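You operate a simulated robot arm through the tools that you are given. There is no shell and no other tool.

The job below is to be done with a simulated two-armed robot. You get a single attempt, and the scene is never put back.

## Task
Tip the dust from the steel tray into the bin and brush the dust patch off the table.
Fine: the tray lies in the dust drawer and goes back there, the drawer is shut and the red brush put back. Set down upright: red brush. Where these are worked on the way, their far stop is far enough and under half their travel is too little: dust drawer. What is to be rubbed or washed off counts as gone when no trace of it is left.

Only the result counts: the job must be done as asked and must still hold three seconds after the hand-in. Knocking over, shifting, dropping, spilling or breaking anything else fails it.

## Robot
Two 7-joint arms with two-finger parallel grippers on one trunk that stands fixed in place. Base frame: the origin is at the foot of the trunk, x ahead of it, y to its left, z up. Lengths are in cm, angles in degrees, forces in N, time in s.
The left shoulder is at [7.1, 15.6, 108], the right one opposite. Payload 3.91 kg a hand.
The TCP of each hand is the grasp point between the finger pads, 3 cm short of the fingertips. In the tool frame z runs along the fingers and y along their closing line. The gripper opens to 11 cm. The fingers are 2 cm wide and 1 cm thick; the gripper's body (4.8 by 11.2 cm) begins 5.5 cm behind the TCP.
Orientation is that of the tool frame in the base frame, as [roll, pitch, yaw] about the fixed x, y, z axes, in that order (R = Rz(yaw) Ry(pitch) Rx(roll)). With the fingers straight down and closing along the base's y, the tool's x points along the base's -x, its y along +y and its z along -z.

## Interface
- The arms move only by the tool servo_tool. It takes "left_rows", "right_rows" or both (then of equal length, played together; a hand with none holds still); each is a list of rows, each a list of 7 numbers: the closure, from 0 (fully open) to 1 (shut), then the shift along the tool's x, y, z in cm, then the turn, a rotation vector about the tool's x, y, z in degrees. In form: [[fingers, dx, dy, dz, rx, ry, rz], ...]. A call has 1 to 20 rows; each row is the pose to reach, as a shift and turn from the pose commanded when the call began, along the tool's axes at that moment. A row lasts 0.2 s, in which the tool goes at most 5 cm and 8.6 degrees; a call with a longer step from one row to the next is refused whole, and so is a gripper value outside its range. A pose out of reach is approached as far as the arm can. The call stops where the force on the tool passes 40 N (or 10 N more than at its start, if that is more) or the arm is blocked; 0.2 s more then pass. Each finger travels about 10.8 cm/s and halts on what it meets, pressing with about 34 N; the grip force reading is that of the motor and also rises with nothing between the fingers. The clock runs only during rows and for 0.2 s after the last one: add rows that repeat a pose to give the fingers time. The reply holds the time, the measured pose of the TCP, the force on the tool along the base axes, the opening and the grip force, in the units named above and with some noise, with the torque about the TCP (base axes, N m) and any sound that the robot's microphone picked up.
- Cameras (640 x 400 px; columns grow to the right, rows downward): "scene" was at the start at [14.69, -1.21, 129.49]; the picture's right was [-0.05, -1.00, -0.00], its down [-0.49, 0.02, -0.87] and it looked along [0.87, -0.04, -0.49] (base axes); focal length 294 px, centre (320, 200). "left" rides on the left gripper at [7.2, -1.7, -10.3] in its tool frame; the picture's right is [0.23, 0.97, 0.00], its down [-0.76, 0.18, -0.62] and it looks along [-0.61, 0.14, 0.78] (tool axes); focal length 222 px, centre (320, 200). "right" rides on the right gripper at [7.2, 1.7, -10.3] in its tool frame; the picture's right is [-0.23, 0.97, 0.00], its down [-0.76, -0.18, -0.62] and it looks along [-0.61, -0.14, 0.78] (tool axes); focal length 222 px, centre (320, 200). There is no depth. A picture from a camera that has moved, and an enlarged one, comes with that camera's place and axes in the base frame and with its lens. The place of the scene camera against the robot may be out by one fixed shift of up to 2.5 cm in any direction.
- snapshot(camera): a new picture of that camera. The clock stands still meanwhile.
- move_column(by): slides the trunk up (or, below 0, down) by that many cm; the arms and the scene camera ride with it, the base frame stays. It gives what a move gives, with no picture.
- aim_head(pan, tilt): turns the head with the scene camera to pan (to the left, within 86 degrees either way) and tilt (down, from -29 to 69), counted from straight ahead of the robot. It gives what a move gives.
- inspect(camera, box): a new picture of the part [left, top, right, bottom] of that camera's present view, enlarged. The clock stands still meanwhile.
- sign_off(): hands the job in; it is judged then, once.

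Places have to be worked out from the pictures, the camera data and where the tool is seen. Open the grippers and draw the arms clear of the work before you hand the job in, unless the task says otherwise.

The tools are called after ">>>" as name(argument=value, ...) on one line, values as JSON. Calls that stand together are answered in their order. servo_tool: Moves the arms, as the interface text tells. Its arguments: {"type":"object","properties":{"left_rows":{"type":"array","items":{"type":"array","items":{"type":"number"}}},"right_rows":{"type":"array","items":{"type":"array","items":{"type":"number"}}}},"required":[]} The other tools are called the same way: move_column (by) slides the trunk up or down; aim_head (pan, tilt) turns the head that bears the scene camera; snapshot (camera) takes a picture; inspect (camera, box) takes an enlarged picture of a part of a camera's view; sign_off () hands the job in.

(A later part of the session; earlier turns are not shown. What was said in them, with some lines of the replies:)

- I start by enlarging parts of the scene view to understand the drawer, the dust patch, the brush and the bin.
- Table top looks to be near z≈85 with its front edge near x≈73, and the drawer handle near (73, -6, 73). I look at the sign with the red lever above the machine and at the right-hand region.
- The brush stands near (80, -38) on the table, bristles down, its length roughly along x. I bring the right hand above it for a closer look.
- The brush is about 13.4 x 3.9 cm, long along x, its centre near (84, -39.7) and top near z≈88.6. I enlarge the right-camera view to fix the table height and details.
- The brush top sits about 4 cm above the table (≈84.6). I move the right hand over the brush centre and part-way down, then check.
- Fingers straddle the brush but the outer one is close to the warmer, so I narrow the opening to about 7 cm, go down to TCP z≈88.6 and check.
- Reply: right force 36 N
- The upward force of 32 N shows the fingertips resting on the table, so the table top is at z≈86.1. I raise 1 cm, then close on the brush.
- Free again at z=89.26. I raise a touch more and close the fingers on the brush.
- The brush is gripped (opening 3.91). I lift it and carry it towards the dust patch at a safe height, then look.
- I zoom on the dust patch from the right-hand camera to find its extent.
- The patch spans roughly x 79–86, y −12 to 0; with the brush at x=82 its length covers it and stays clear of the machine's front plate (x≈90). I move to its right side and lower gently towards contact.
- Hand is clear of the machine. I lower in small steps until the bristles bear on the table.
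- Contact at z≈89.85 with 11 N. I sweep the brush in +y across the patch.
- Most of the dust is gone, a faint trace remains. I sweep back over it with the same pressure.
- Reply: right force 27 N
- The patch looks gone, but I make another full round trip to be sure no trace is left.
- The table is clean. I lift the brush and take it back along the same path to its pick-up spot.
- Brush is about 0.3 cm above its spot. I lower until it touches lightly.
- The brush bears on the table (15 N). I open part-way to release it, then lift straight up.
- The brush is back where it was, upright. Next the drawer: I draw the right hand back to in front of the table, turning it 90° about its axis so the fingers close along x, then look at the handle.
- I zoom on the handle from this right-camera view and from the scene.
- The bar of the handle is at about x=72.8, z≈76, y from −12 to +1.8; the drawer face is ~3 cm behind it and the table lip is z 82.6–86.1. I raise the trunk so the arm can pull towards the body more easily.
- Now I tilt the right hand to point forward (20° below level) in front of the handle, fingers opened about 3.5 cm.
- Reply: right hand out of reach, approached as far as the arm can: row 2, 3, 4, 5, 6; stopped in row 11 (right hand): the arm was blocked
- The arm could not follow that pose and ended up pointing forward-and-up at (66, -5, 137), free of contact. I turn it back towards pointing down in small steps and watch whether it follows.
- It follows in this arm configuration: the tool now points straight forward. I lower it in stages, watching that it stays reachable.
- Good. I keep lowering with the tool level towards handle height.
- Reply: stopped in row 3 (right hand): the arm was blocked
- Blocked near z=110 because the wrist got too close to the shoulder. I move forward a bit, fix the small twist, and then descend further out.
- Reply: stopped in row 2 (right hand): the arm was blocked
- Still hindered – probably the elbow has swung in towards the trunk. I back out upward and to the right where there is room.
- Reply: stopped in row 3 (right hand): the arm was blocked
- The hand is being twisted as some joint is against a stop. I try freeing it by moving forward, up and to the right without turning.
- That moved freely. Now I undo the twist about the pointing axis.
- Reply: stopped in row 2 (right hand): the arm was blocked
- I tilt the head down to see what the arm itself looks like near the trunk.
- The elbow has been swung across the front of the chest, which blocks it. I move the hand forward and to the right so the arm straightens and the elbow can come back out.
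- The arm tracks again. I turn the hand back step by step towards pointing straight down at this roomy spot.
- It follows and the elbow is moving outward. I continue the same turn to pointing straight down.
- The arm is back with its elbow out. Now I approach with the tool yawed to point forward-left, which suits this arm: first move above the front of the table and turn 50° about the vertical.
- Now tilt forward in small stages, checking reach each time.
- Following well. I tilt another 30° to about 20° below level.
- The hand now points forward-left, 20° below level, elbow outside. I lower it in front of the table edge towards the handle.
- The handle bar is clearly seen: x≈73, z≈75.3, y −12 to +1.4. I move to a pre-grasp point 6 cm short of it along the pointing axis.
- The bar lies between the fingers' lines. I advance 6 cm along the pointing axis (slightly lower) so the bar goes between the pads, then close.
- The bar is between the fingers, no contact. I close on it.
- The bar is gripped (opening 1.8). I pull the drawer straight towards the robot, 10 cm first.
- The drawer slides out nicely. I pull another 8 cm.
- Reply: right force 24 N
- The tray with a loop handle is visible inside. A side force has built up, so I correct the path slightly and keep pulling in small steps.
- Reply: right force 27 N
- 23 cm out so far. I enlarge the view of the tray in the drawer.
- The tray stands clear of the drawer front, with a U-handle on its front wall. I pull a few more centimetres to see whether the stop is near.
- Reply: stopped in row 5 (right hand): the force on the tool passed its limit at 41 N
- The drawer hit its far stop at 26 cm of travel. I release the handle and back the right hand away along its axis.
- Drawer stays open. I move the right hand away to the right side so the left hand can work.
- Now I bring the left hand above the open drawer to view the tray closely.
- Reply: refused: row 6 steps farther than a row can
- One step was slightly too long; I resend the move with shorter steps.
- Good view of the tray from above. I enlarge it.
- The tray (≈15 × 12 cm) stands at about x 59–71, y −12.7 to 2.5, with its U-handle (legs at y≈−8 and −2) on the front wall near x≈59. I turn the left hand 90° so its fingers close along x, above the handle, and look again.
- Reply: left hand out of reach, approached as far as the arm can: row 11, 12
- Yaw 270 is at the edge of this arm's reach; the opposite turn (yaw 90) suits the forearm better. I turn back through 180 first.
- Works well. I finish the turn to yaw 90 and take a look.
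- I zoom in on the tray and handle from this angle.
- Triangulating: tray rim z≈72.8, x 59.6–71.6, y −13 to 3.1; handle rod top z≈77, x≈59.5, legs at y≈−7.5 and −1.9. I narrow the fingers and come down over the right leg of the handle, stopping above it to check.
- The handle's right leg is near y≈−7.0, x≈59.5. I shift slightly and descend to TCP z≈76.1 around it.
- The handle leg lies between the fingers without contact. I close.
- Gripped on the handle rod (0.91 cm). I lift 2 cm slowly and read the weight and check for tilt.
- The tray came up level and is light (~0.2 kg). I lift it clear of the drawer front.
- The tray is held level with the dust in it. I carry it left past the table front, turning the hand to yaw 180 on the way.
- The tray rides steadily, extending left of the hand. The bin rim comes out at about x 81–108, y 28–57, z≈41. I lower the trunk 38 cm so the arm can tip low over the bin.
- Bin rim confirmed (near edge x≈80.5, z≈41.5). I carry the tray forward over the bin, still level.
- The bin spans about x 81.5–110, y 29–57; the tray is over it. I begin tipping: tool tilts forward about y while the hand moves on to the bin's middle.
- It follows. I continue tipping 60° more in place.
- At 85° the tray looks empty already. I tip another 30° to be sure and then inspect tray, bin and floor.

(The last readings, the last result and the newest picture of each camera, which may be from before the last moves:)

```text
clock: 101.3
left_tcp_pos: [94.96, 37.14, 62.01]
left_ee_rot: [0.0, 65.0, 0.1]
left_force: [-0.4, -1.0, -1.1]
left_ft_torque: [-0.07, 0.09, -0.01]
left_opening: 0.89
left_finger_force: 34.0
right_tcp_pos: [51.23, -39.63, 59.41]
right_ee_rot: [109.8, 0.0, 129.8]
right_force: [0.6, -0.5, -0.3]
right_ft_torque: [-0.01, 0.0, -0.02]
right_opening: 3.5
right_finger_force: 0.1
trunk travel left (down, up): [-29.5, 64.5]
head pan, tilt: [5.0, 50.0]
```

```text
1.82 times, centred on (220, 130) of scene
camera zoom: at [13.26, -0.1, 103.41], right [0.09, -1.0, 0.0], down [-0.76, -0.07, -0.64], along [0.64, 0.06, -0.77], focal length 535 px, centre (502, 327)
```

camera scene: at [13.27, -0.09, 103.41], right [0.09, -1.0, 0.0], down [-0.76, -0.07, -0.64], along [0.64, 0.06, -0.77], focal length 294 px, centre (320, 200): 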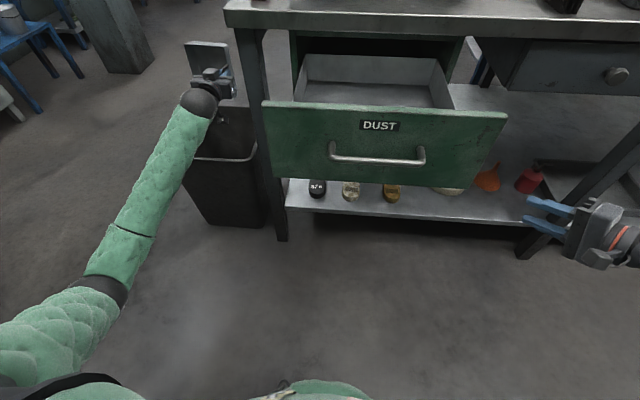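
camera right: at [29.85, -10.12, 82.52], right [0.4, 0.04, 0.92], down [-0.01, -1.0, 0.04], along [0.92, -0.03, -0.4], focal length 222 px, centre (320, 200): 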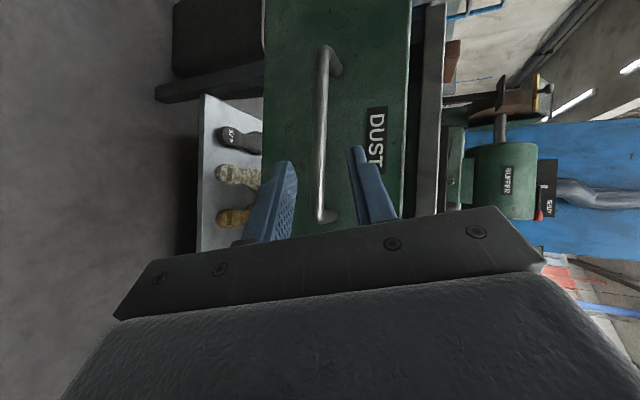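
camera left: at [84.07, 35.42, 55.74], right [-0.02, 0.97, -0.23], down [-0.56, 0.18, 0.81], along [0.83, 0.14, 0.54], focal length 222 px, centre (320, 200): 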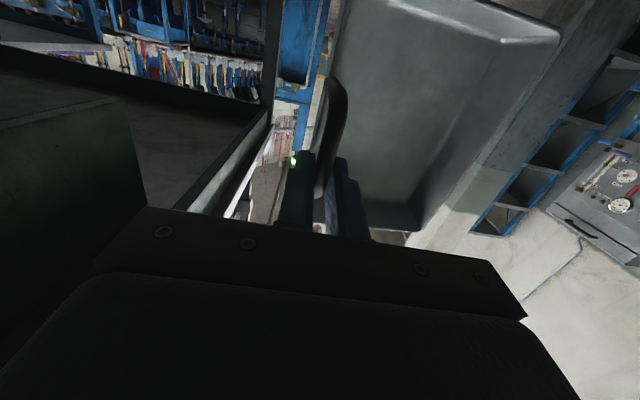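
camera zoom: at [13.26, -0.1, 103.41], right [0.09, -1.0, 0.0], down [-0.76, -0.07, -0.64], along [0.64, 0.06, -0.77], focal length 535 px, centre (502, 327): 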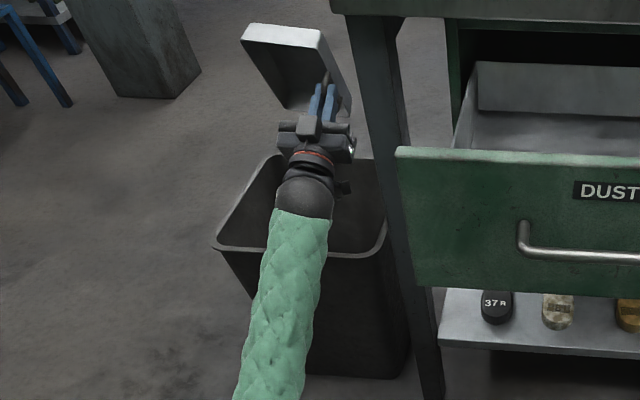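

The tray is empty and nothing lies on the floor. I turn the tray back up level over the bin.

>>> servo_tool(left_rows=[[1, 0, 0, 0, 0, 7.5, 0], [1, 0, 0, 0, 0, 15, 0], [1, 0, 0, 0, 0, 22.5, 0], [1, 0, 0, 0, 0, 30, 0], [1, 0, 0, 0, 0, 37.5, 0], [1, 0, 0, 0, 0, 45, 0], [1, 0, 0, 0, 0, 52.5, 0], [1, 0, 0, 0, 0, 60, 0], [1, 0, 0, 0, 0, 67.5, 0], [1, 0, 0, 0, 0, 75, 0], [1, 0, 0, 0, 0, 82.5, 0], [1, 0, 0, 0, 0, 90, 0], [1, 0, 0, 0, 0, 90, 0]])

>>> servo_tool(left_rows=[[1, 1.4, 0, -0.65, 0, 5, 0], [1, 2.8, 0, -1.3, 0, 10, 0], [1, 4.2, 0, -1.96, 0, 15, 0], [1, 5.8, 0, -2.7, 0, 20, 0], [1, 7.25, 0, -3.38, 0, 25, 0], [1, 7.25, 0, -3.38, 0, 25, 0]])

>>> snapshot(camera="left")

>>> snapshot(camera="scene")

```text
clock: 104.1
left_tcp_pos: [94.97, 37.08, 61.9]
left_ee_rot: [180.0, 24.9, -180.0]
left_force: [0.8, -0.3, -0.9]
left_ft_torque: [-0.07, 0.02, -0.01]
left_opening: 0.92
left_finger_force: 33.9
right_tcp_pos: [51.31, -39.58, 59.39]
right_ee_rot: [109.8, 0.0, 129.9]
right_force: [0.3, 0.5, -0.4]
right_ft_torque: [-0.02, -0.02, 0.0]
right_opening: 3.53
right_finger_force: 0.0
trunk travel left (down, up): [-29.5, 64.5]
head pan, tilt: [5.0, 50.0]
```

```text
clock: 105.5
left_tcp_pos: [86.91, 37.17, 61.84]
left_ee_rot: [-179.9, -0.1, -179.8]
left_force: [0.9, -1.3, -0.8]
left_ft_torque: [-0.09, -0.06, 0.02]
left_opening: 0.89
left_finger_force: 34.4
right_tcp_pos: [51.32, -39.52, 59.44]
right_ee_rot: [109.8, 0.1, 129.9]
right_force: [0.2, 0.3, 1.2]
right_ft_torque: [0.0, 0.01, 0.01]
right_opening: 3.51
right_finger_force: 0.0
trunk travel left (down, up): [-29.5, 64.5]
head pan, tilt: [5.0, 50.0]
```

```text
taken
camera left: at [79.73, 35.46, 72.37], right [-0.23, 0.97, 0.0], down [0.76, 0.18, 0.62], along [0.61, 0.14, -0.78], focal length 222 px, centre (320, 200)
```

left: 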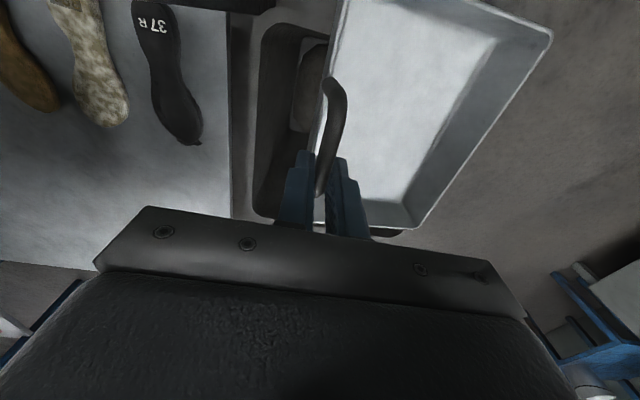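

```text
taken
camera scene: at [13.26, -0.09, 103.4], right [0.09, -1.0, 0.0], down [-0.76, -0.07, -0.64], along [0.64, 0.06, -0.77], focal length 294 px, centre (320, 200)
```

scene: 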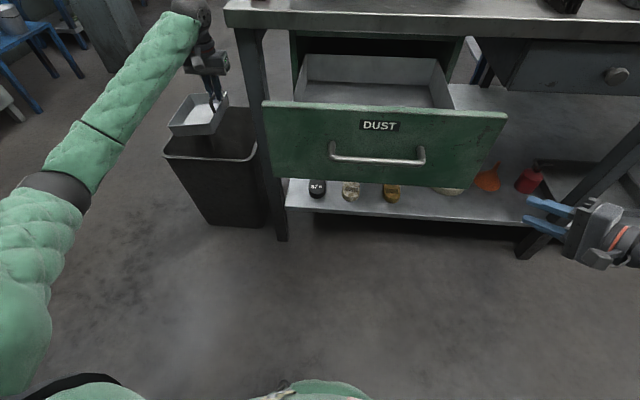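

Tray empty and clean; it has drooped about 12° in the grip, which is no problem empty. I retrace: back out from over the bin.

>>> servo_tool(left_rows=[[1, 2, -0.2, 0, 0, 0, 0], [1, 5, -0.4, 0, 0, 0, 0], [1, 8, -0.7, 0, 0, 0, 0], [1, 11, -1, 0, 0, 0, 0], [1, 14, -1.3, 0, 0, 0, 0], [1, 17, -1.5, 0, 0, 0, 0], [1, 20, -1.8, 0, 0, 0, 0], [1, 23, -2, 0, 0, 0, 0], [1, 26, -2.2, 0, 0, 0, 0], [1, 28, -2.4, 0, 0, 0, 0], [1, 29, -2.4, 0, 0, 0, 0], [1, 29, -2.4, 0, 0, 0, 0]])

>>> move_column(by=38)

>>> snapshot(camera="scene")

```text
clock: 108.1
left_tcp_pos: [57.93, 34.7, 61.96]
left_ee_rot: [180.0, 0.0, -179.9]
left_force: [-0.3, -0.1, -2.0]
left_ft_torque: [-0.08, -0.03, -0.01]
left_opening: 0.91
left_finger_force: 34.0
right_tcp_pos: [51.36, -39.49, 59.41]
right_ee_rot: [109.8, 0.1, 129.7]
right_force: [0.4, -0.5, 1.0]
right_ft_torque: [0.01, -0.01, 0.0]
right_opening: 3.54
right_finger_force: 0.0
trunk travel left (down, up): [-29.5, 64.5]
head pan, tilt: [5.0, 50.0]
```

```text
clock: 111.8
left_tcp_pos: [57.88, 34.59, 100.06]
left_ee_rot: [179.9, 0.0, 180.0]
left_force: [0.1, 0.6, -1.9]
left_ft_torque: [-0.07, -0.02, -0.03]
left_opening: 0.92
left_finger_force: 34.4
right_tcp_pos: [51.35, -39.62, 97.48]
right_ee_rot: [109.8, 0.2, 129.7]
right_force: [0.0, -0.5, -0.8]
right_ft_torque: [-0.01, -0.04, -0.04]
right_opening: 3.48
right_finger_force: 0.1
trunk travel left (down, up): [-67.5, 26.5]
head pan, tilt: [5.0, 50.0]
```

```text
taken
camera scene: at [13.27, -0.09, 141.4], right [0.09, -1.0, 0.0], down [-0.76, -0.07, -0.64], along [0.64, 0.06, -0.77], focal length 294 px, centre (320, 200)
```

scene: 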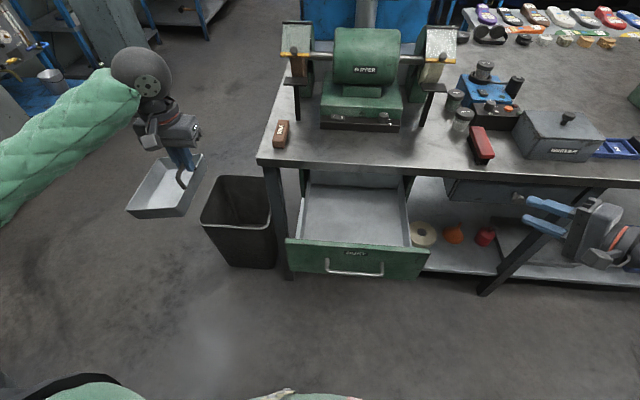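

Now I swing the tray back above the open drawer, turning to yaw 90 as before.

>>> servo_tool(left_rows=[[1, 0, -1.5, 0, 0, 0, 3], [1, 0, -4, 0, 0, 0, 9], [1, 0, -7, 0, 0, 0, 15.5], [1, 0, -10, 0, 0, 0, 22], [1, -0.3, -13, 0, 0, 0, 28.5], [1, -0.5, -16, 0, 0, 0, 35], [1, -0.5, -19, 0, 0, 0, 41.5], [1, -0.8, -22, 0, 0, 0, 48], [1, -1, -25, 0, 0, 0, 54.5], [1, -1, -28, 0, 0, 0, 61], [1, -1.2, -31, 0, 0, 0, 67.5], [1, -1.5, -34, 0, 0, 0, 74], [1, -1.5, -37, 0, 0, 0, 80], [1, -1.5, -39.5, 1, 0, 0, 86], [1, -1.5, -41.5, 2, 0, 0, 90], [1, -1.5, -41.5, 3, 0, 0, 90], [1, -1.5, -41.5, 3, 0, 0, 90]])

>>> snapshot(camera="left")

>>> inspect(camera="scene", box=[270, 120, 450, 280])

```text
clock: 115.4
left_tcp_pos: [59.58, -7.07, 96.9]
left_ee_rot: [-179.9, 0.0, 90.0]
left_force: [0.4, 0.9, -1.5]
left_ft_torque: [-0.05, 0.05, 0.0]
left_opening: 0.93
left_finger_force: 34.3
right_tcp_pos: [51.41, -39.64, 97.38]
right_ee_rot: [109.7, -0.1, 129.8]
right_force: [0.1, 0.2, 0.1]
right_ft_torque: [0.03, -0.05, 0.02]
right_opening: 3.53
right_finger_force: 0.0
trunk travel left (down, up): [-67.5, 26.5]
head pan, tilt: [5.0, 50.0]
```

```text
taken
camera left: at [57.89, 0.23, 107.47], right [0.97, 0.23, 0.0], down [0.18, -0.76, 0.62], along [0.14, -0.61, -0.78], focal length 222 px, centre (320, 200)
```

left: 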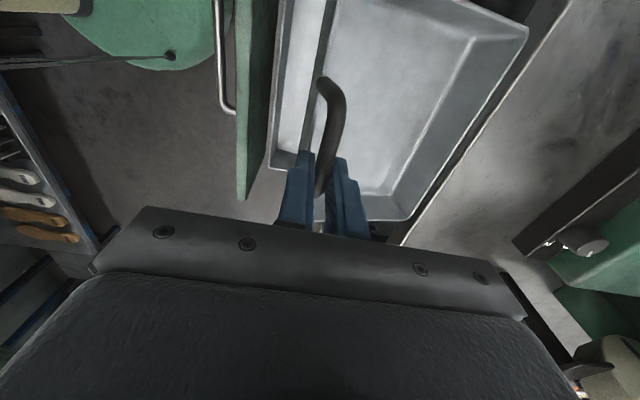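

```text
2.50 times, centred on (360, 200) of scene
camera zoom: at [13.28, -0.17, 141.41], right [0.09, -1.0, 0.0], down [-0.76, -0.07, -0.64], along [0.64, 0.06, -0.77], focal length 735 px, centre (220, 200)
```

zoom: 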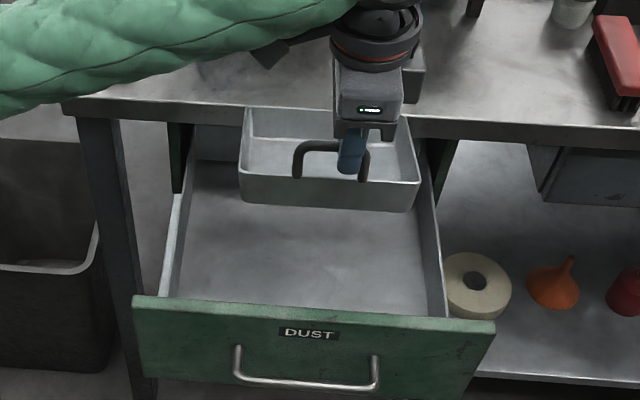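

The empty tray has drooped to ~20°, back edge low; it will level itself as it meets the drawer floor. I lower it in stages.

>>> servo_tool(left_rows=[[1, 0.2, 0, 3, 0, 0, 0], [1, 0.4, 0, 6, 0, 0, 0], [1, 0.4, 0, 9, 0, 0, 0], [1, 0.4, 0, 12, 0, 0, 0], [1, 0.4, 0, 14, 0, 0, 0], [1, 0.4, 0, 15.5, 0, 0, 0], [1, 0.4, 0, 17, 0, 0, 0], [1, 0.4, 0, 18, 0, 0, 0], [1, 0.4, 0, 19, 0, 0, 0], [1, 0.4, 0, 19, 0, 0, 0]])

>>> snapshot(camera="left")

>>> inspect(camera="scene", box=[280, 160, 440, 280])

```text
clock: 117.6
left_tcp_pos: [59.55, -6.37, 78.01]
left_ee_rot: [180.0, 0.0, 90.0]
left_force: [0.2, -0.7, -1.1]
left_ft_torque: [0.08, 0.03, 0.05]
left_opening: 0.88
left_finger_force: 33.9
right_tcp_pos: [51.31, -39.58, 97.45]
right_ee_rot: [109.8, 0.1, 129.8]
right_force: [-0.6, -0.3, 0.0]
right_ft_torque: [0.01, 0.02, -0.01]
right_opening: 3.52
right_finger_force: 0.1
trunk travel left (down, up): [-67.5, 26.5]
head pan, tilt: [5.0, 50.0]
```

```text
taken
camera left: at [57.82, 0.85, 88.41], right [0.97, 0.23, 0.0], down [0.18, -0.76, 0.62], along [0.14, -0.61, -0.78], focal length 222 px, centre (320, 200)
```

left: 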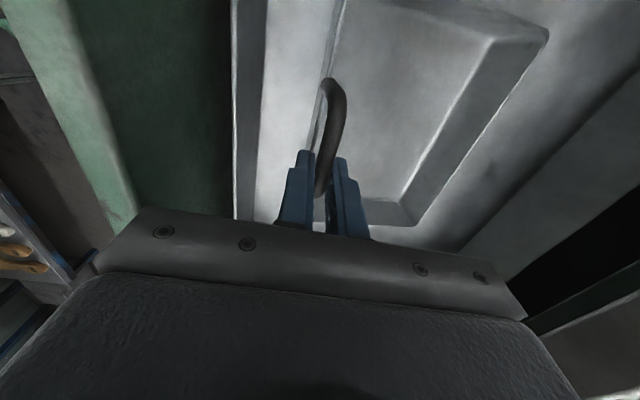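

```text
3.33 times, centred on (360, 220) of scene
camera zoom: at [13.26, -0.12, 141.41], right [0.09, -1.0, 0.0], down [-0.76, -0.07, -0.64], along [0.64, 0.06, -0.77], focal length 980 px, centre (187, 133)
```

zoom: 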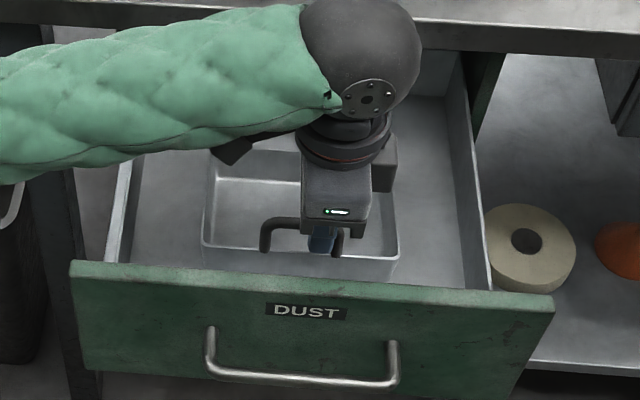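

The back edge has touched and the tray is levelling. I lower the last 2 cm slowly.

>>> servo_tool(left_rows=[[1, 0, 0, 0.5, 0, 0, 0], [1, 0, 0, 1, 0, 0, 0], [1, 0, 0, 1.5, 0, 0, 0], [1, 0, 0, 1.9, 0, 0, 0], [1, 0, 0, 1.9, 0, 0, 0]])

>>> snapshot(camera="left")

```text
clock: 118.8
left_tcp_pos: [59.42, -6.33, 76.02]
left_ee_rot: [180.0, -0.1, 90.2]
left_force: [-0.1, -0.3, 3.9]
left_ft_torque: [0.52, 0.04, 0.07]
left_opening: 0.89
left_finger_force: 34.0
right_tcp_pos: [51.31, -39.58, 97.32]
right_ee_rot: [109.7, 0.1, 129.8]
right_force: [-0.5, -0.4, -0.5]
right_ft_torque: [-0.04, 0.01, 0.0]
right_opening: 3.52
right_finger_force: 0.0
trunk travel left (down, up): [-67.5, 26.5]
head pan, tilt: [5.0, 50.0]
```

```text
taken
camera left: at [57.78, 0.85, 86.52], right [0.97, 0.23, 0.0], down [0.18, -0.76, 0.62], along [0.14, -0.61, -0.78], focal length 222 px, centre (320, 200)
```

left: 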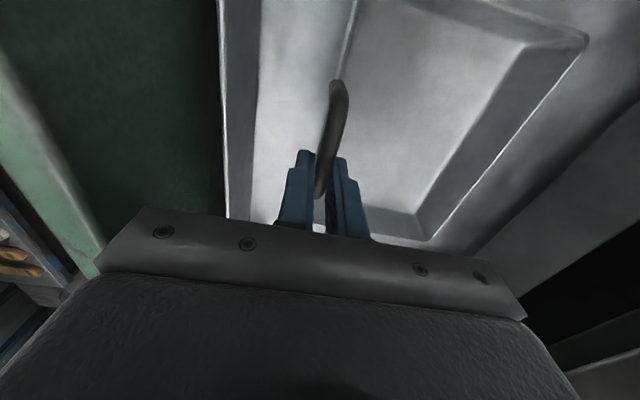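

The tray is down and level. I open the fingers to release the handle.

>>> servo_tool(left_rows=[[0.95, 0, 0, 0, 0, 0, 0], [0.88, 0, 0, 0, 0, 0, 0], [0.8, 0, 0, 0, 0, 0, 0], [0.72, 0, 0, 0, 0, 0, 0], [0.64, 0, 0, 0, 0, 0, 0], [0.64, 0, 0, 0, 0, 0, 0]])

>>> snapshot(camera="left")

```text
clock: 120.2
left_tcp_pos: [59.37, -6.44, 76.11]
left_ee_rot: [-180.0, 0.0, 90.0]
left_force: [0.7, -0.8, 0.3]
left_ft_torque: [0.03, 0.04, -0.02]
left_opening: 3.94
left_finger_force: 0.1
right_tcp_pos: [51.35, -39.64, 97.41]
right_ee_rot: [109.8, 0.1, 129.8]
right_force: [0.6, -0.7, 0.4]
right_ft_torque: [0.0, -0.01, 0.01]
right_opening: 3.53
right_finger_force: 0.0
trunk travel left (down, up): [-67.5, 26.5]
head pan, tilt: [5.0, 50.0]
```

```text
taken
camera left: at [57.78, 0.85, 86.49], right [0.97, 0.23, 0.0], down [0.18, -0.76, 0.62], along [0.14, -0.61, -0.78], focal length 222 px, centre (320, 200)
```

left: 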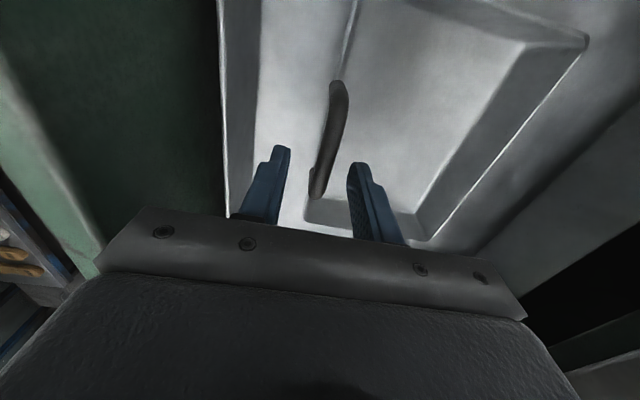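

Released. I lift the left hand straight up and out of the drawer.

>>> servo_tool(left_rows=[[0.64, 0, 0, -2, 0, 0, 0], [0.64, 0, 0, -5, 0, 0, 0], [0.64, 0, 0, -9, 0, 0, 0], [0.64, 0, 0, -13, 0, 0, 0], [0.5, 0, 0, -17, 0, 0, 0], [0.3, 2, 0, -21, 0, 0, 0], [0.1, 6, 0, -24, 0, 0, 0], [0, 10.5, 0, -24, 0, 0, 0], [0, 15, 0, -24, 0, 0, 0], [0, 19.5, 0, -24, 0, 0, 0], [0, 24, 0, -24, 0, 0, 0], [0, 28.5, 0, -24, 0, 0, 0], [0, 33, 0, -24, 0, 0, 0], [0, 37, 0, -24, 0, 0, 0], [0, 37, 0, -24, 0, 0, 0]])

>>> snapshot(camera="scene")

>>> inspect(camera="scene", box=[180, 150, 440, 290])

```text
clock: 123.4
left_tcp_pos: [58.97, 30.39, 100.13]
left_ee_rot: [-180.0, -0.1, 90.0]
left_force: [-0.1, -0.7, -0.9]
left_ft_torque: [0.01, 0.02, 0.01]
left_opening: 11.0
left_finger_force: 0.1
right_tcp_pos: [51.27, -39.63, 97.26]
right_ee_rot: [109.8, 0.0, 129.9]
right_force: [-0.4, -0.6, -0.1]
right_ft_torque: [0.02, 0.0, 0.03]
right_opening: 3.52
right_finger_force: 0.1
trunk travel left (down, up): [-67.5, 26.5]
head pan, tilt: [5.0, 50.0]
```

```text
taken
camera scene: at [13.31, -0.17, 141.4], right [0.09, -1.0, 0.0], down [-0.76, -0.07, -0.64], along [0.64, 0.06, -0.77], focal length 294 px, centre (320, 200)
```

scene: 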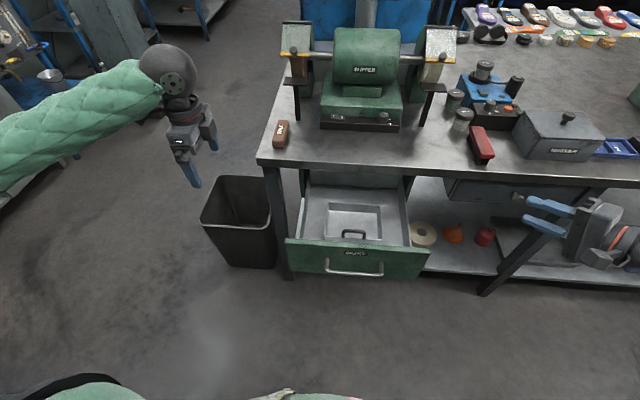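

```text
2.46 times, centred on (310, 220) of scene
camera zoom: at [13.31, -0.17, 141.4], right [0.09, -1.0, 0.0], down [-0.76, -0.07, -0.64], along [0.64, 0.06, -0.77], focal length 724 px, centre (345, 151)
```

zoom: 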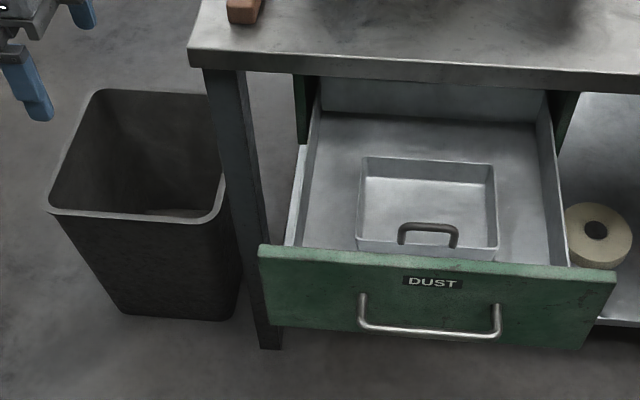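

Tray lies empty in the drawer where it was. Now the right hand retraces its path to the drawer handle to push the drawer shut.

>>> servo_tool(right_rows=[[0.68, 3.6, -2.1, 1.2, 0, 0, 0], [0.68, 7.2, -4.2, 2.4, 0, 0, 0], [0.68, 10.7, -6.4, 3.6, 0, 0, 0], [0.68, 14.3, -8.5, 4.8, 0, 0, 0], [0.68, 17.9, -10.6, 6.0, 0, 0, 0], [0.68, 20.2, -11.4, 8.4, 0, 0, 0], [0.68, 22.5, -12.3, 10.7, 0, 0, 0], [0.68, 24.8, -13.1, 13.1, 0, 0, 0], [0.68, 27.1, -14, 15.4, 0, 0, 0], [0.68, 29.4, -14.8, 17.8, 0, 0, 0], [0.68, 29.4, -14.8, 17.8, 0, 0, 0]])

>>> snapshot(camera="right")

```text
clock: 125.8
left_tcp_pos: [59.05, 30.38, 100.08]
left_ee_rot: [-180.0, 0.0, 90.0]
left_force: [-0.3, -1.0, -0.9]
left_ft_torque: [-0.02, 0.0, -0.02]
left_opening: 11.02
left_finger_force: 0.0
right_tcp_pos: [41.56, -9.54, 77.4]
right_ee_rot: [109.7, 0.1, 129.8]
right_force: [0.5, 0.4, 0.2]
right_ft_torque: [0.0, -0.01, 0.01]
right_opening: 3.53
right_finger_force: 0.1
right hand out of reach, approached as far as the arm can: row 5
trunk travel left (down, up): [-67.5, 26.5]
head pan, tilt: [5.0, 50.0]
```

```text
taken
camera right: at [29.83, -9.9, 82.49], right [0.4, 0.04, 0.92], down [-0.01, -1.0, 0.04], along [0.92, -0.03, -0.4], focal length 222 px, centre (320, 200)
```

right: 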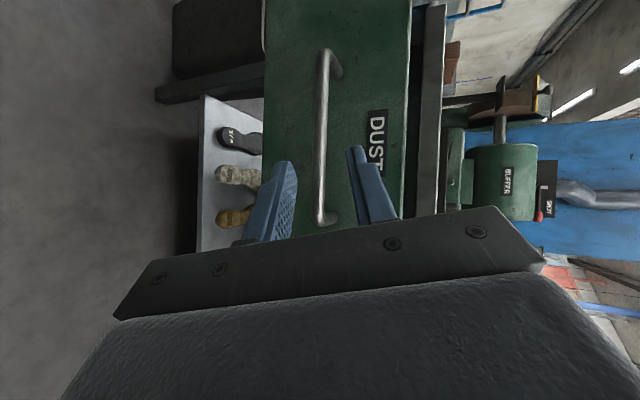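

Back at the pre-grasp with the same view. I advance onto the bar and close.

>>> servo_tool(right_rows=[[0.68, 0, 0, 1.5, 0, 0, 0], [0.68, 0, 0, 3, 0, 0, 0], [0.68, 0, 0, 4.5, 0, 0, 0], [0.68, 0, 0, 5.5, 0, 0, 0], [0.68, 0, 0, 5.5, 0, 0, 0], [0.85, 0, 0, 5.5, 0, 0, 0], [1, 0, 0, 5.5, 0, 0, 0], [1, 0, 0, 5.5, 0, 0, 0], [1, 0, 0, 5.5, 0, 0, 0]])

>>> snapshot(camera="right")

```text
clock: 127.8
left_tcp_pos: [59.06, 30.43, 100.11]
left_ee_rot: [180.0, 0.0, 90.0]
left_force: [0.0, 0.8, 0.3]
left_ft_torque: [-0.04, 0.0, -0.02]
left_opening: 10.99
left_finger_force: 0.0
right_tcp_pos: [45.53, -6.15, 75.59]
right_ee_rot: [109.7, 0.0, 129.8]
right_force: [-0.2, 0.2, -1.4]
right_ft_torque: [1.32, 0.03, -0.52]
right_opening: 1.74
right_finger_force: 45.4
trunk travel left (down, up): [-67.5, 26.5]
head pan, tilt: [5.0, 50.0]
```

```text
taken
camera right: at [33.78, -6.63, 80.63], right [0.4, 0.04, 0.92], down [-0.01, -1.0, 0.04], along [0.92, -0.03, -0.4], focal length 222 px, centre (320, 200)
```

right: 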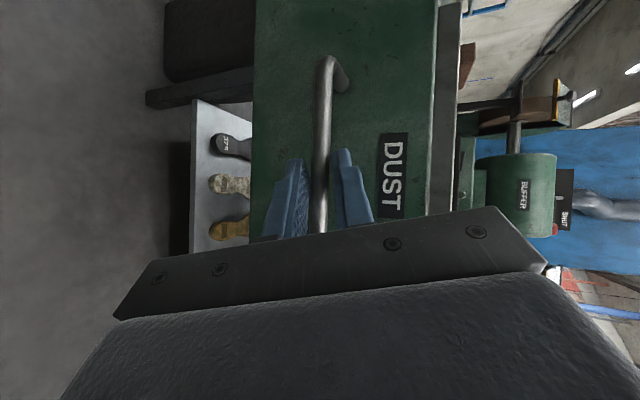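

Gripped again. I push the drawer in, 12 cm first.

>>> servo_tool(right_rows=[[1, -0.64, 0.26, 0.72, 0, 0, 0], [1, -1.92, 0.78, 2.17, 0, 0, 0], [1, -3.2, 1.3, 3.62, 0, 0, 0], [1, -4.49, 1.82, 5.06, 0, 0, 0], [1, -5.77, 2.34, 6.51, 0, 0, 0], [1, -7.05, 2.85, 7.96, 0, 0, 0], [1, -7.7, 3.11, 8.68, 0, 0, 0], [1, -7.7, 3.11, 8.68, 0, 0, 0]])

>>> inspect(camera="scene", box=[270, 140, 450, 280])

```text
clock: 129.6
left_tcp_pos: [59.14, 30.56, 99.99]
left_ee_rot: [-180.0, -0.1, 90.1]
left_force: [-0.3, 0.8, -0.7]
left_ft_torque: [0.0, 0.02, 0.0]
left_opening: 11.0
left_finger_force: 0.0
right_tcp_pos: [57.61, -6.13, 75.48]
right_ee_rot: [109.8, 0.2, 129.8]
right_force: [0.2, 11.1, -3.3]
right_ft_torque: [1.42, 0.03, -0.24]
right_opening: 1.75
right_finger_force: 45.4
trunk travel left (down, up): [-67.5, 26.5]
head pan, tilt: [5.0, 50.0]
```

```text
2.86 times, centred on (360, 210) of scene
camera zoom: at [13.28, 0.0, 141.41], right [0.09, -1.0, 0.0], down [-0.76, -0.07, -0.64], along [0.64, 0.06, -0.77], focal length 840 px, centre (206, 171)
```

zoom: 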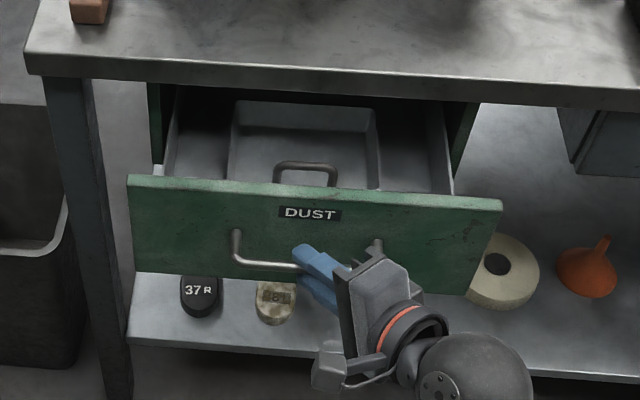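

Smooth. I push the remaining ~14 cm, slower at the end.

>>> servo_tool(right_rows=[[1, -0.9, 0.41, 1.14, 0, 0, 0], [1, -1.85, 0.8, 2.23, 0, 0, 0], [1, -2.8, 1.19, 3.31, 0, 0, 0], [1, -3.77, 1.58, 4.4, 0, 0, 0], [1, -4.73, 1.97, 5.48, 0, 0, 0], [1, -5.69, 2.36, 6.57, 0, 0, 0], [1, -6.65, 2.75, 7.65, 0, 0, 0], [1, -7.3, 3.0, 8.37, 0, 0, 0], [1, -7.95, 3.27, 9.1, 0, 0, 0], [1, -8.3, 3.4, 9.5, 0, 0, 0], [1, -8.3, 3.4, 9.5, 0, 0, 0]])

>>> inspect(camera="scene", box=[270, 140, 450, 280])

```text
clock: 132.0
left_tcp_pos: [58.94, 30.32, 100.05]
left_ee_rot: [180.0, 0.0, 90.0]
left_force: [-0.1, -0.1, 0.1]
left_ft_torque: [-0.02, 0.01, 0.0]
left_opening: 11.0
left_finger_force: 0.0
right_tcp_pos: [70.68, -6.15, 75.53]
right_ee_rot: [109.9, 0.1, 129.8]
right_force: [0.2, -5.4, -4.7]
right_ft_torque: [1.26, 0.04, -0.58]
right_opening: 1.78
right_finger_force: 44.9
trunk travel left (down, up): [-67.5, 26.5]
head pan, tilt: [5.0, 50.0]
```

```text
2.86 times, centred on (360, 210) of scene
camera zoom: at [13.31, -0.13, 141.4], right [0.09, -1.0, 0.0], down [-0.76, -0.07, -0.64], along [0.64, 0.06, -0.77], focal length 840 px, centre (206, 171)
```

zoom: 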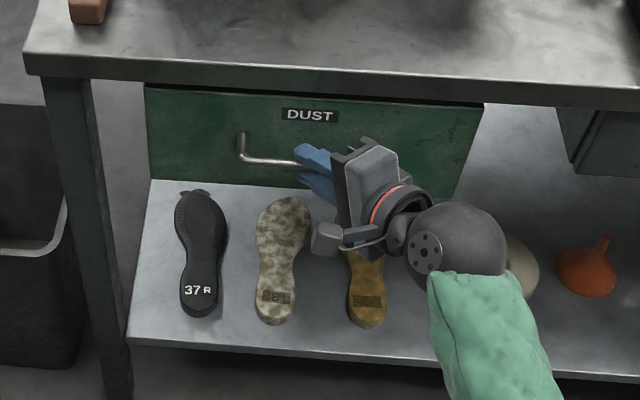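

About 1 cm remains. I push on gently until it meets its closed stop.

>>> servo_tool(right_rows=[[1, -0.32, 0.13, 0.36, 0, 0, 0], [1, -0.58, 0.23, 0.65, 0, 0, 0], [1, -0.77, 0.31, 0.87, 0, 0, 0], [1, -0.9, 0.36, 1.0, 0, 0, 0], [1, -0.9, 0.36, 1.0, 0, 0, 0]])

```text
clock: 132.8
left_tcp_pos: [58.97, 30.18, 100.2]
left_ee_rot: [179.9, 0.0, 90.0]
left_force: [-0.2, 0.6, 0.7]
left_ft_torque: [0.0, 0.01, 0.03]
left_opening: 11.01
left_finger_force: 0.0
right_tcp_pos: [71.54, -6.22, 75.59]
right_ee_rot: [109.8, -0.1, 129.9]
right_force: [-26.9, -11.6, 8.8]
right_ft_torque: [1.28, 0.06, -0.7]
right_opening: 1.76
right_finger_force: 45.4
trunk travel left (down, up): [-67.5, 26.5]
head pan, tilt: [5.0, 50.0]
stopped in row 4 (right hand): the force on the tool passed its limit at 48 N (the readings are from after the stop); the commanded pose is now the measured one
```

The drawer reached its closed stop (force rises). I release the bar and back off along the pointing axis.

>>> servo_tool(right_rows=[[0.9, 0, 0, 0, 0, 0, 0], [0.75, 0, 0, 0, 0, 0, 0], [0.68, 0, 0, 0, 0, 0, 0], [0.68, 0, 0, 0, 0, 0, 0], [0.68, 0, 0, -1.5, 0, 0, 0], [0.68, 0, 0, -3.5, 0, 0, 0], [0.68, 0, 0, -6, 0, 0, 0], [0.68, 0, 0, -6, 0, 0, 0]])

>>> snapshot(camera="right")

>>> inspect(camera="scene", box=[270, 140, 450, 280])

```text
clock: 134.6
left_tcp_pos: [59.14, 30.43, 100.06]
left_ee_rot: [-180.0, -0.1, 90.0]
left_force: [-0.8, 0.5, -0.5]
left_ft_torque: [-0.03, 0.01, -0.01]
left_opening: 11.02
left_finger_force: 0.0
right_tcp_pos: [67.36, -9.65, 77.33]
right_ee_rot: [110.0, -0.1, 129.9]
right_force: [0.9, 1.2, -0.1]
right_ft_torque: [-0.01, 0.01, 0.0]
right_opening: 3.53
right_finger_force: 0.1
trunk travel left (down, up): [-67.5, 26.5]
head pan, tilt: [5.0, 50.0]
```

```text
taken
camera right: at [55.71, -10.12, 82.49], right [0.4, 0.04, 0.91], down [-0.01, -1.0, 0.04], along [0.92, -0.02, -0.4], focal length 222 px, centre (320, 200)
```

right: 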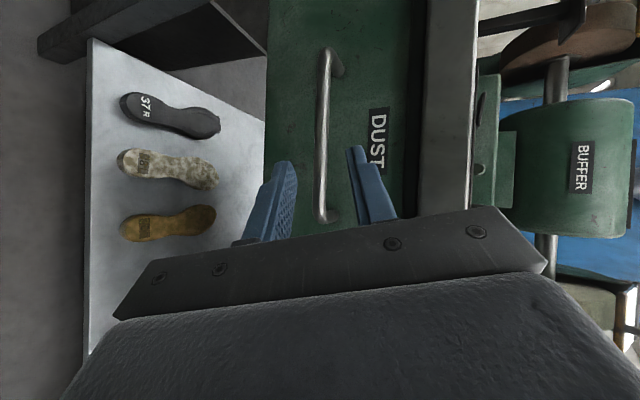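

```text
2.86 times, centred on (360, 210) of scene
camera zoom: at [13.32, -0.02, 141.4], right [0.09, -1.0, 0.0], down [-0.76, -0.07, -0.64], along [0.64, 0.06, -0.77], focal length 840 px, centre (206, 171)
```

zoom: 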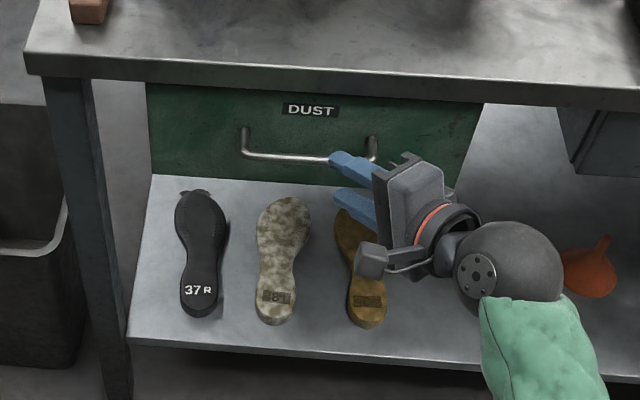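

The drawer is shut. I withdraw the right hand up and to the right along its approach path.

>>> servo_tool(right_rows=[[0.68, 1.2, 2.1, -4.2, 0, 0, 0], [0.68, -0.5, 4.9, -6.75, 0, 0, 0], [0.68, -2.2, 7.7, -9.3, 0, 0, 0], [0.68, -4, 10.5, -11.85, 0, 0, 0], [0.68, -5.7, 13.3, -14.4, 0, 0, 0], [0.68, -8.2, 16.3, -15.65, 0, 0, 0], [0.68, -10.7, 19.3, -16.9, 0, 0, 0], [0.5, -13.2, 22.3, -18.15, 0, 0, 0], [0.3, -15.7, 25.3, -19.4, 0, 0, 0], [0, -15.7, 25.3, -19.4, 0, 0, 0]])

>>> servo_tool(right_rows=[[0, 0, 0, 0, 8, 0, 0], [0, 0, 0, 0, 16, 0, 0], [0, 0, 0, 0, 24, 0, 0], [0, 0, 0, 0, 32, 0, 0], [0, 0, 0, 0, 40, 0, 0], [0, 0, 0, 0, 48, 0, 0], [0, 0, 0, 0, 56, 0, 0], [0, 0, 0, 0, 64, 0, 0], [0, 0, 0, 0, 70, 0, 0], [0, 0, 0, 0, 70, 0, 0]])

>>> snapshot(camera="scene")

```text
clock: 136.8
left_tcp_pos: [59.06, 30.36, 100.13]
left_ee_rot: [180.0, 0.0, 90.1]
left_force: [-0.7, 0.1, 0.4]
left_ft_torque: [-0.02, -0.01, -0.01]
left_opening: 11.02
left_finger_force: 0.1
right_tcp_pos: [70.0, -28.06, 107.97]
right_ee_rot: [110.0, -0.1, 129.9]
right_force: [0.3, 0.0, -0.2]
right_ft_torque: [0.03, 0.01, 0.01]
right_opening: 11.01
right_finger_force: 0.1
trunk travel left (down, up): [-67.5, 26.5]
head pan, tilt: [5.0, 50.0]
```

```text
clock: 139.0
left_tcp_pos: [59.04, 30.4, 99.95]
left_ee_rot: [-180.0, 0.0, 90.1]
left_force: [-0.4, -0.8, -0.4]
left_ft_torque: [0.02, 0.02, 0.01]
left_opening: 10.97
left_finger_force: 0.0
right_tcp_pos: [70.01, -28.19, 107.7]
right_ee_rot: [180.0, -0.1, 129.9]
right_force: [-0.8, 0.0, 0.1]
right_ft_torque: [0.0, -0.04, 0.0]
right_opening: 10.99
right_finger_force: 0.0
trunk travel left (down, up): [-67.5, 26.5]
head pan, tilt: [5.0, 50.0]
```

```text
taken
camera scene: at [13.29, -0.13, 141.4], right [0.09, -1.0, 0.0], down [-0.76, -0.07, -0.64], along [0.64, 0.06, -0.77], focal length 294 px, centre (320, 200)
```

scene: 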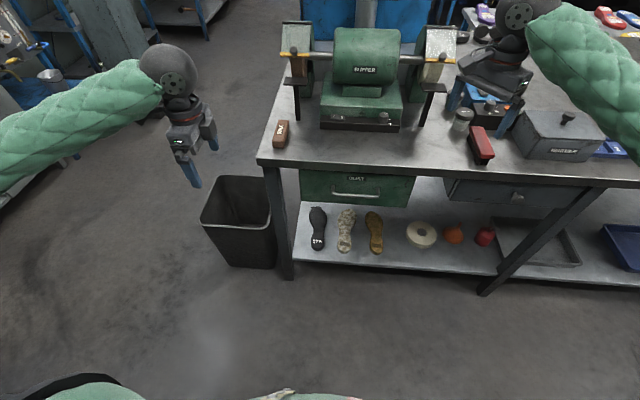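

Everything looks in place. I draw both arms further clear and then check the table, brush, drawer and bin.

>>> servo_tool(right_rows=[[0, 0, -2.5, -1.7, 0, 0, -6.5], [0, 0, -5, -3.4, 0, 0, -13], [0, 0, -7.5, -5.1, 0, 0, -19.5], [0, 0, -10, -6.8, 0, 0, -26], [0, 0, -12.5, -8.5, 0, 0, -32.5], [0, -0.1, -15, -10.2, 0, 0, -39], [0, -0.2, -17.5, -11.5, 0, 0, -45.5], [0, -0.2, -18.4, -12, 0, 0, -50], [0, -0.2, -18.4, -12, 0, 0, -50]], left_rows=[[0, 1, 0, -2, 0, 0, 0], [0, 2, 0, -4, 0, 0, 0], [0, 3, 0, -6, 0, 0, 0], [0, 4, 0, -8, 0, 0, 0], [0, 5, 0, -10, 0, 0, 0], [0, 6, 0, -12, 0, 0, 0], [0, 7, 0, -14, 0, 0, 0], [0, 8, 0, -16, 0, 0, 0], [0, 8, 0, -16, 0, 0, 0]])

>>> aim_head(pan=-3, tilt=38)

>>> snapshot(camera="scene")

>>> inspect(camera="scene", box=[240, 150, 420, 290])

>>> inspect(camera="scene", box=[390, 140, 560, 270])

>>> inspect(camera="scene", box=[120, 200, 300, 360])

```text
clock: 141.0
left_tcp_pos: [59.09, 38.4, 116.18]
left_ee_rot: [180.0, 0.0, 90.1]
left_force: [0.3, 0.5, 0.1]
left_ft_torque: [-0.05, 0.0, -0.04]
left_opening: 11.0
left_finger_force: 0.0
right_tcp_pos: [56.12, -39.99, 119.88]
right_ee_rot: [179.9, 0.0, 180.0]
right_force: [0.0, -0.1, -0.4]
right_ft_torque: [-0.02, -0.04, 0.01]
right_opening: 11.0
right_finger_force: 0.2
trunk travel left (down, up): [-67.5, 26.5]
head pan, tilt: [5.0, 50.0]
```

```text
clock: 141.7
left_tcp_pos: [59.03, 38.35, 116.21]
left_ee_rot: [-179.9, -0.1, 89.9]
left_force: [0.0, -0.4, 0.4]
left_ft_torque: [0.02, -0.01, 0.01]
left_opening: 10.99
left_finger_force: 0.2
right_tcp_pos: [55.95, -39.95, 119.81]
right_ee_rot: [179.9, 0.1, 179.8]
right_force: [-0.2, -0.7, 0.2]
right_ft_torque: [0.01, -0.03, 0.01]
right_opening: 11.0
right_finger_force: 0.1
trunk travel left (down, up): [-67.5, 26.5]
head pan, tilt: [-3.0, 38.0]
```

```text
taken
camera scene: at [14.21, -1.21, 143.12], right [-0.05, -1.0, 0.0], down [-0.62, 0.03, -0.79], along [0.79, -0.04, -0.62], focal length 294 px, centre (320, 200)
```

scene: 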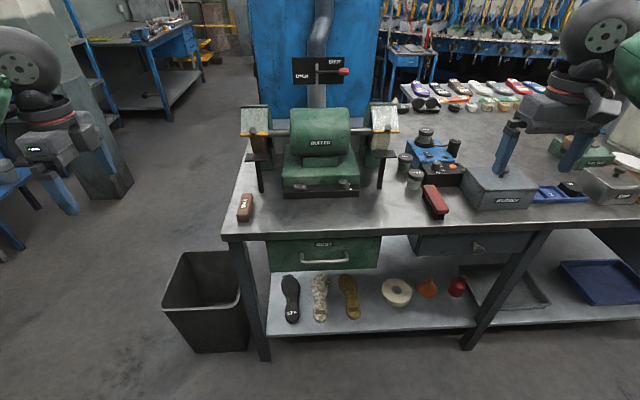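

```text
2.86 times, centred on (330, 220) of scene
camera zoom: at [14.21, -1.21, 143.12], right [-0.05, -1.0, 0.0], down [-0.62, 0.03, -0.79], along [0.79, -0.04, -0.62], focal length 840 px, centre (291, 143)
```

zoom: 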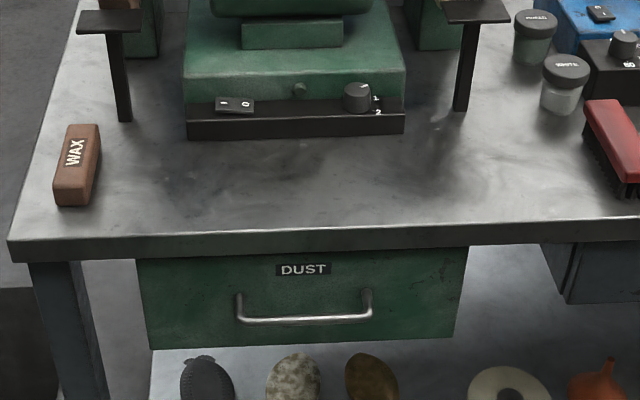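

```text
3.08 times, centred on (475, 205) of scene
camera zoom: at [14.21, -1.21, 143.12], right [-0.05, -1.0, 0.0], down [-0.62, 0.03, -0.79], along [0.79, -0.04, -0.62], focal length 905 px, centre (-157, 185)
```

zoom: 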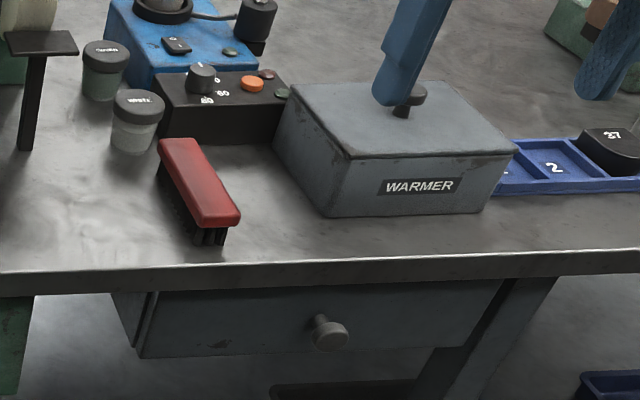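

```text
2.50 times, centred on (210, 280) of scene
camera zoom: at [14.21, -1.21, 143.12], right [-0.05, -1.0, 0.0], down [-0.62, 0.03, -0.79], along [0.79, -0.04, -0.62], focal length 735 px, centre (595, 0)
```

zoom: 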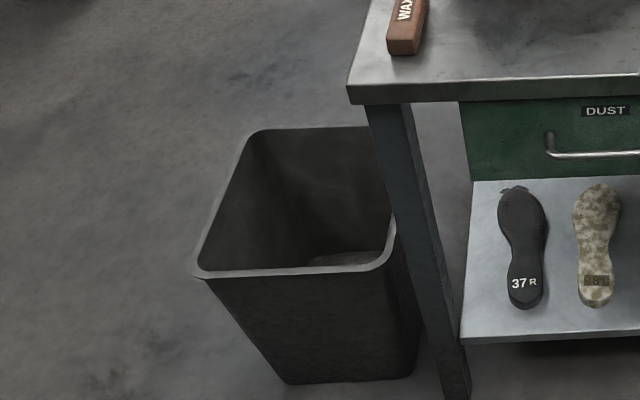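

All items look in place. One last close look at the formerly dusty area and at the drawer seam before handing in.

>>> inspect(camera="scene", box=[270, 180, 390, 260])

>>> inspect(camera="right", box=[400, 60, 640, 220])

```text
5.00 times, centred on (330, 220) of scene
camera zoom: at [14.21, -1.21, 143.12], right [-0.05, -1.0, 0.0], down [-0.62, 0.03, -0.79], along [0.79, -0.04, -0.62], focal length 1471 px, centre (270, 100)
```

zoom: 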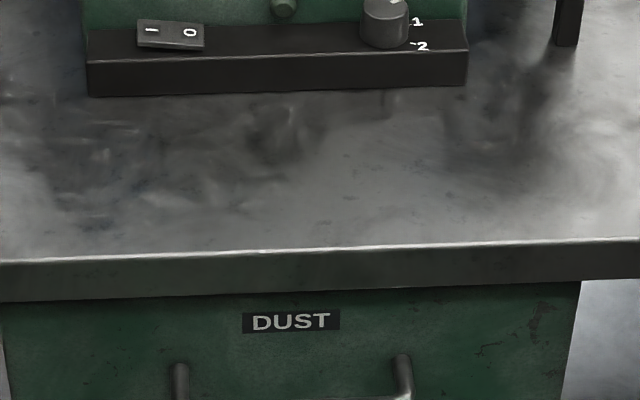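

```text
2.50 times, centred on (520, 140) of right
camera zoom: at [48.79, -38.51, 130.15], right [0.23, 0.97, 0.0], down [0.76, -0.18, 0.62], along [0.61, -0.14, -0.78], focal length 555 px, centre (-180, 350)
```

zoom: 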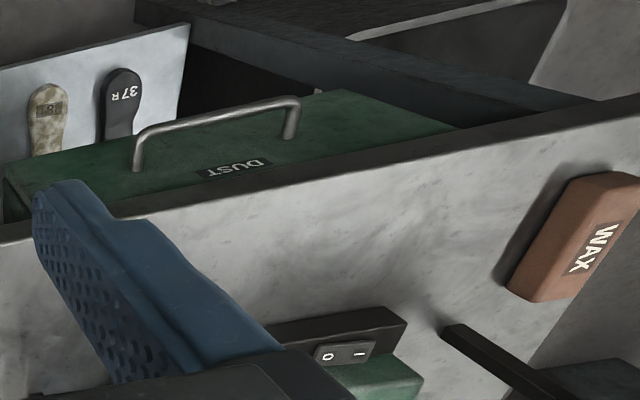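

The table is clean with no dust trace, the drawer is shut with the emptied tray inside, the brush stands upright in its place, the dust is in the bin, and both grippers are open and clear. I hand the job in.

>>> sign_off()

```text
The job is handed in.
```

The job is handed in; I haven't seen the judge's verdict. These are the results from the last pictures and readings:

- **Dust patch:** brushed off the table in four passes. The close-up afterwards showed only the table's own markings.
- **Tray:** tipped about 115° over the bin and came up empty, with nothing visible on the floor. It is back in the drawer, close to where it was.
- **Drawer:** opened to its far stop (about 26 cm), then pushed in until it met its closed stop.
- **Red brush:** back on its spot, standing upright.
- **Arms:** both grippers are open and clear of the work.

- **Right arm:** early on its elbow swung in front of the robot's chest and the arm was blocked. I backed it out and approached the handle from another angle. The force readings stayed near zero throughout, and nothing on the table appears to have moved.
- **Tray grip:** the tray's back edge drooped in the grip, to about 20° by the time it was back over the drawer. It was already empty by then, and it levelled when set down.
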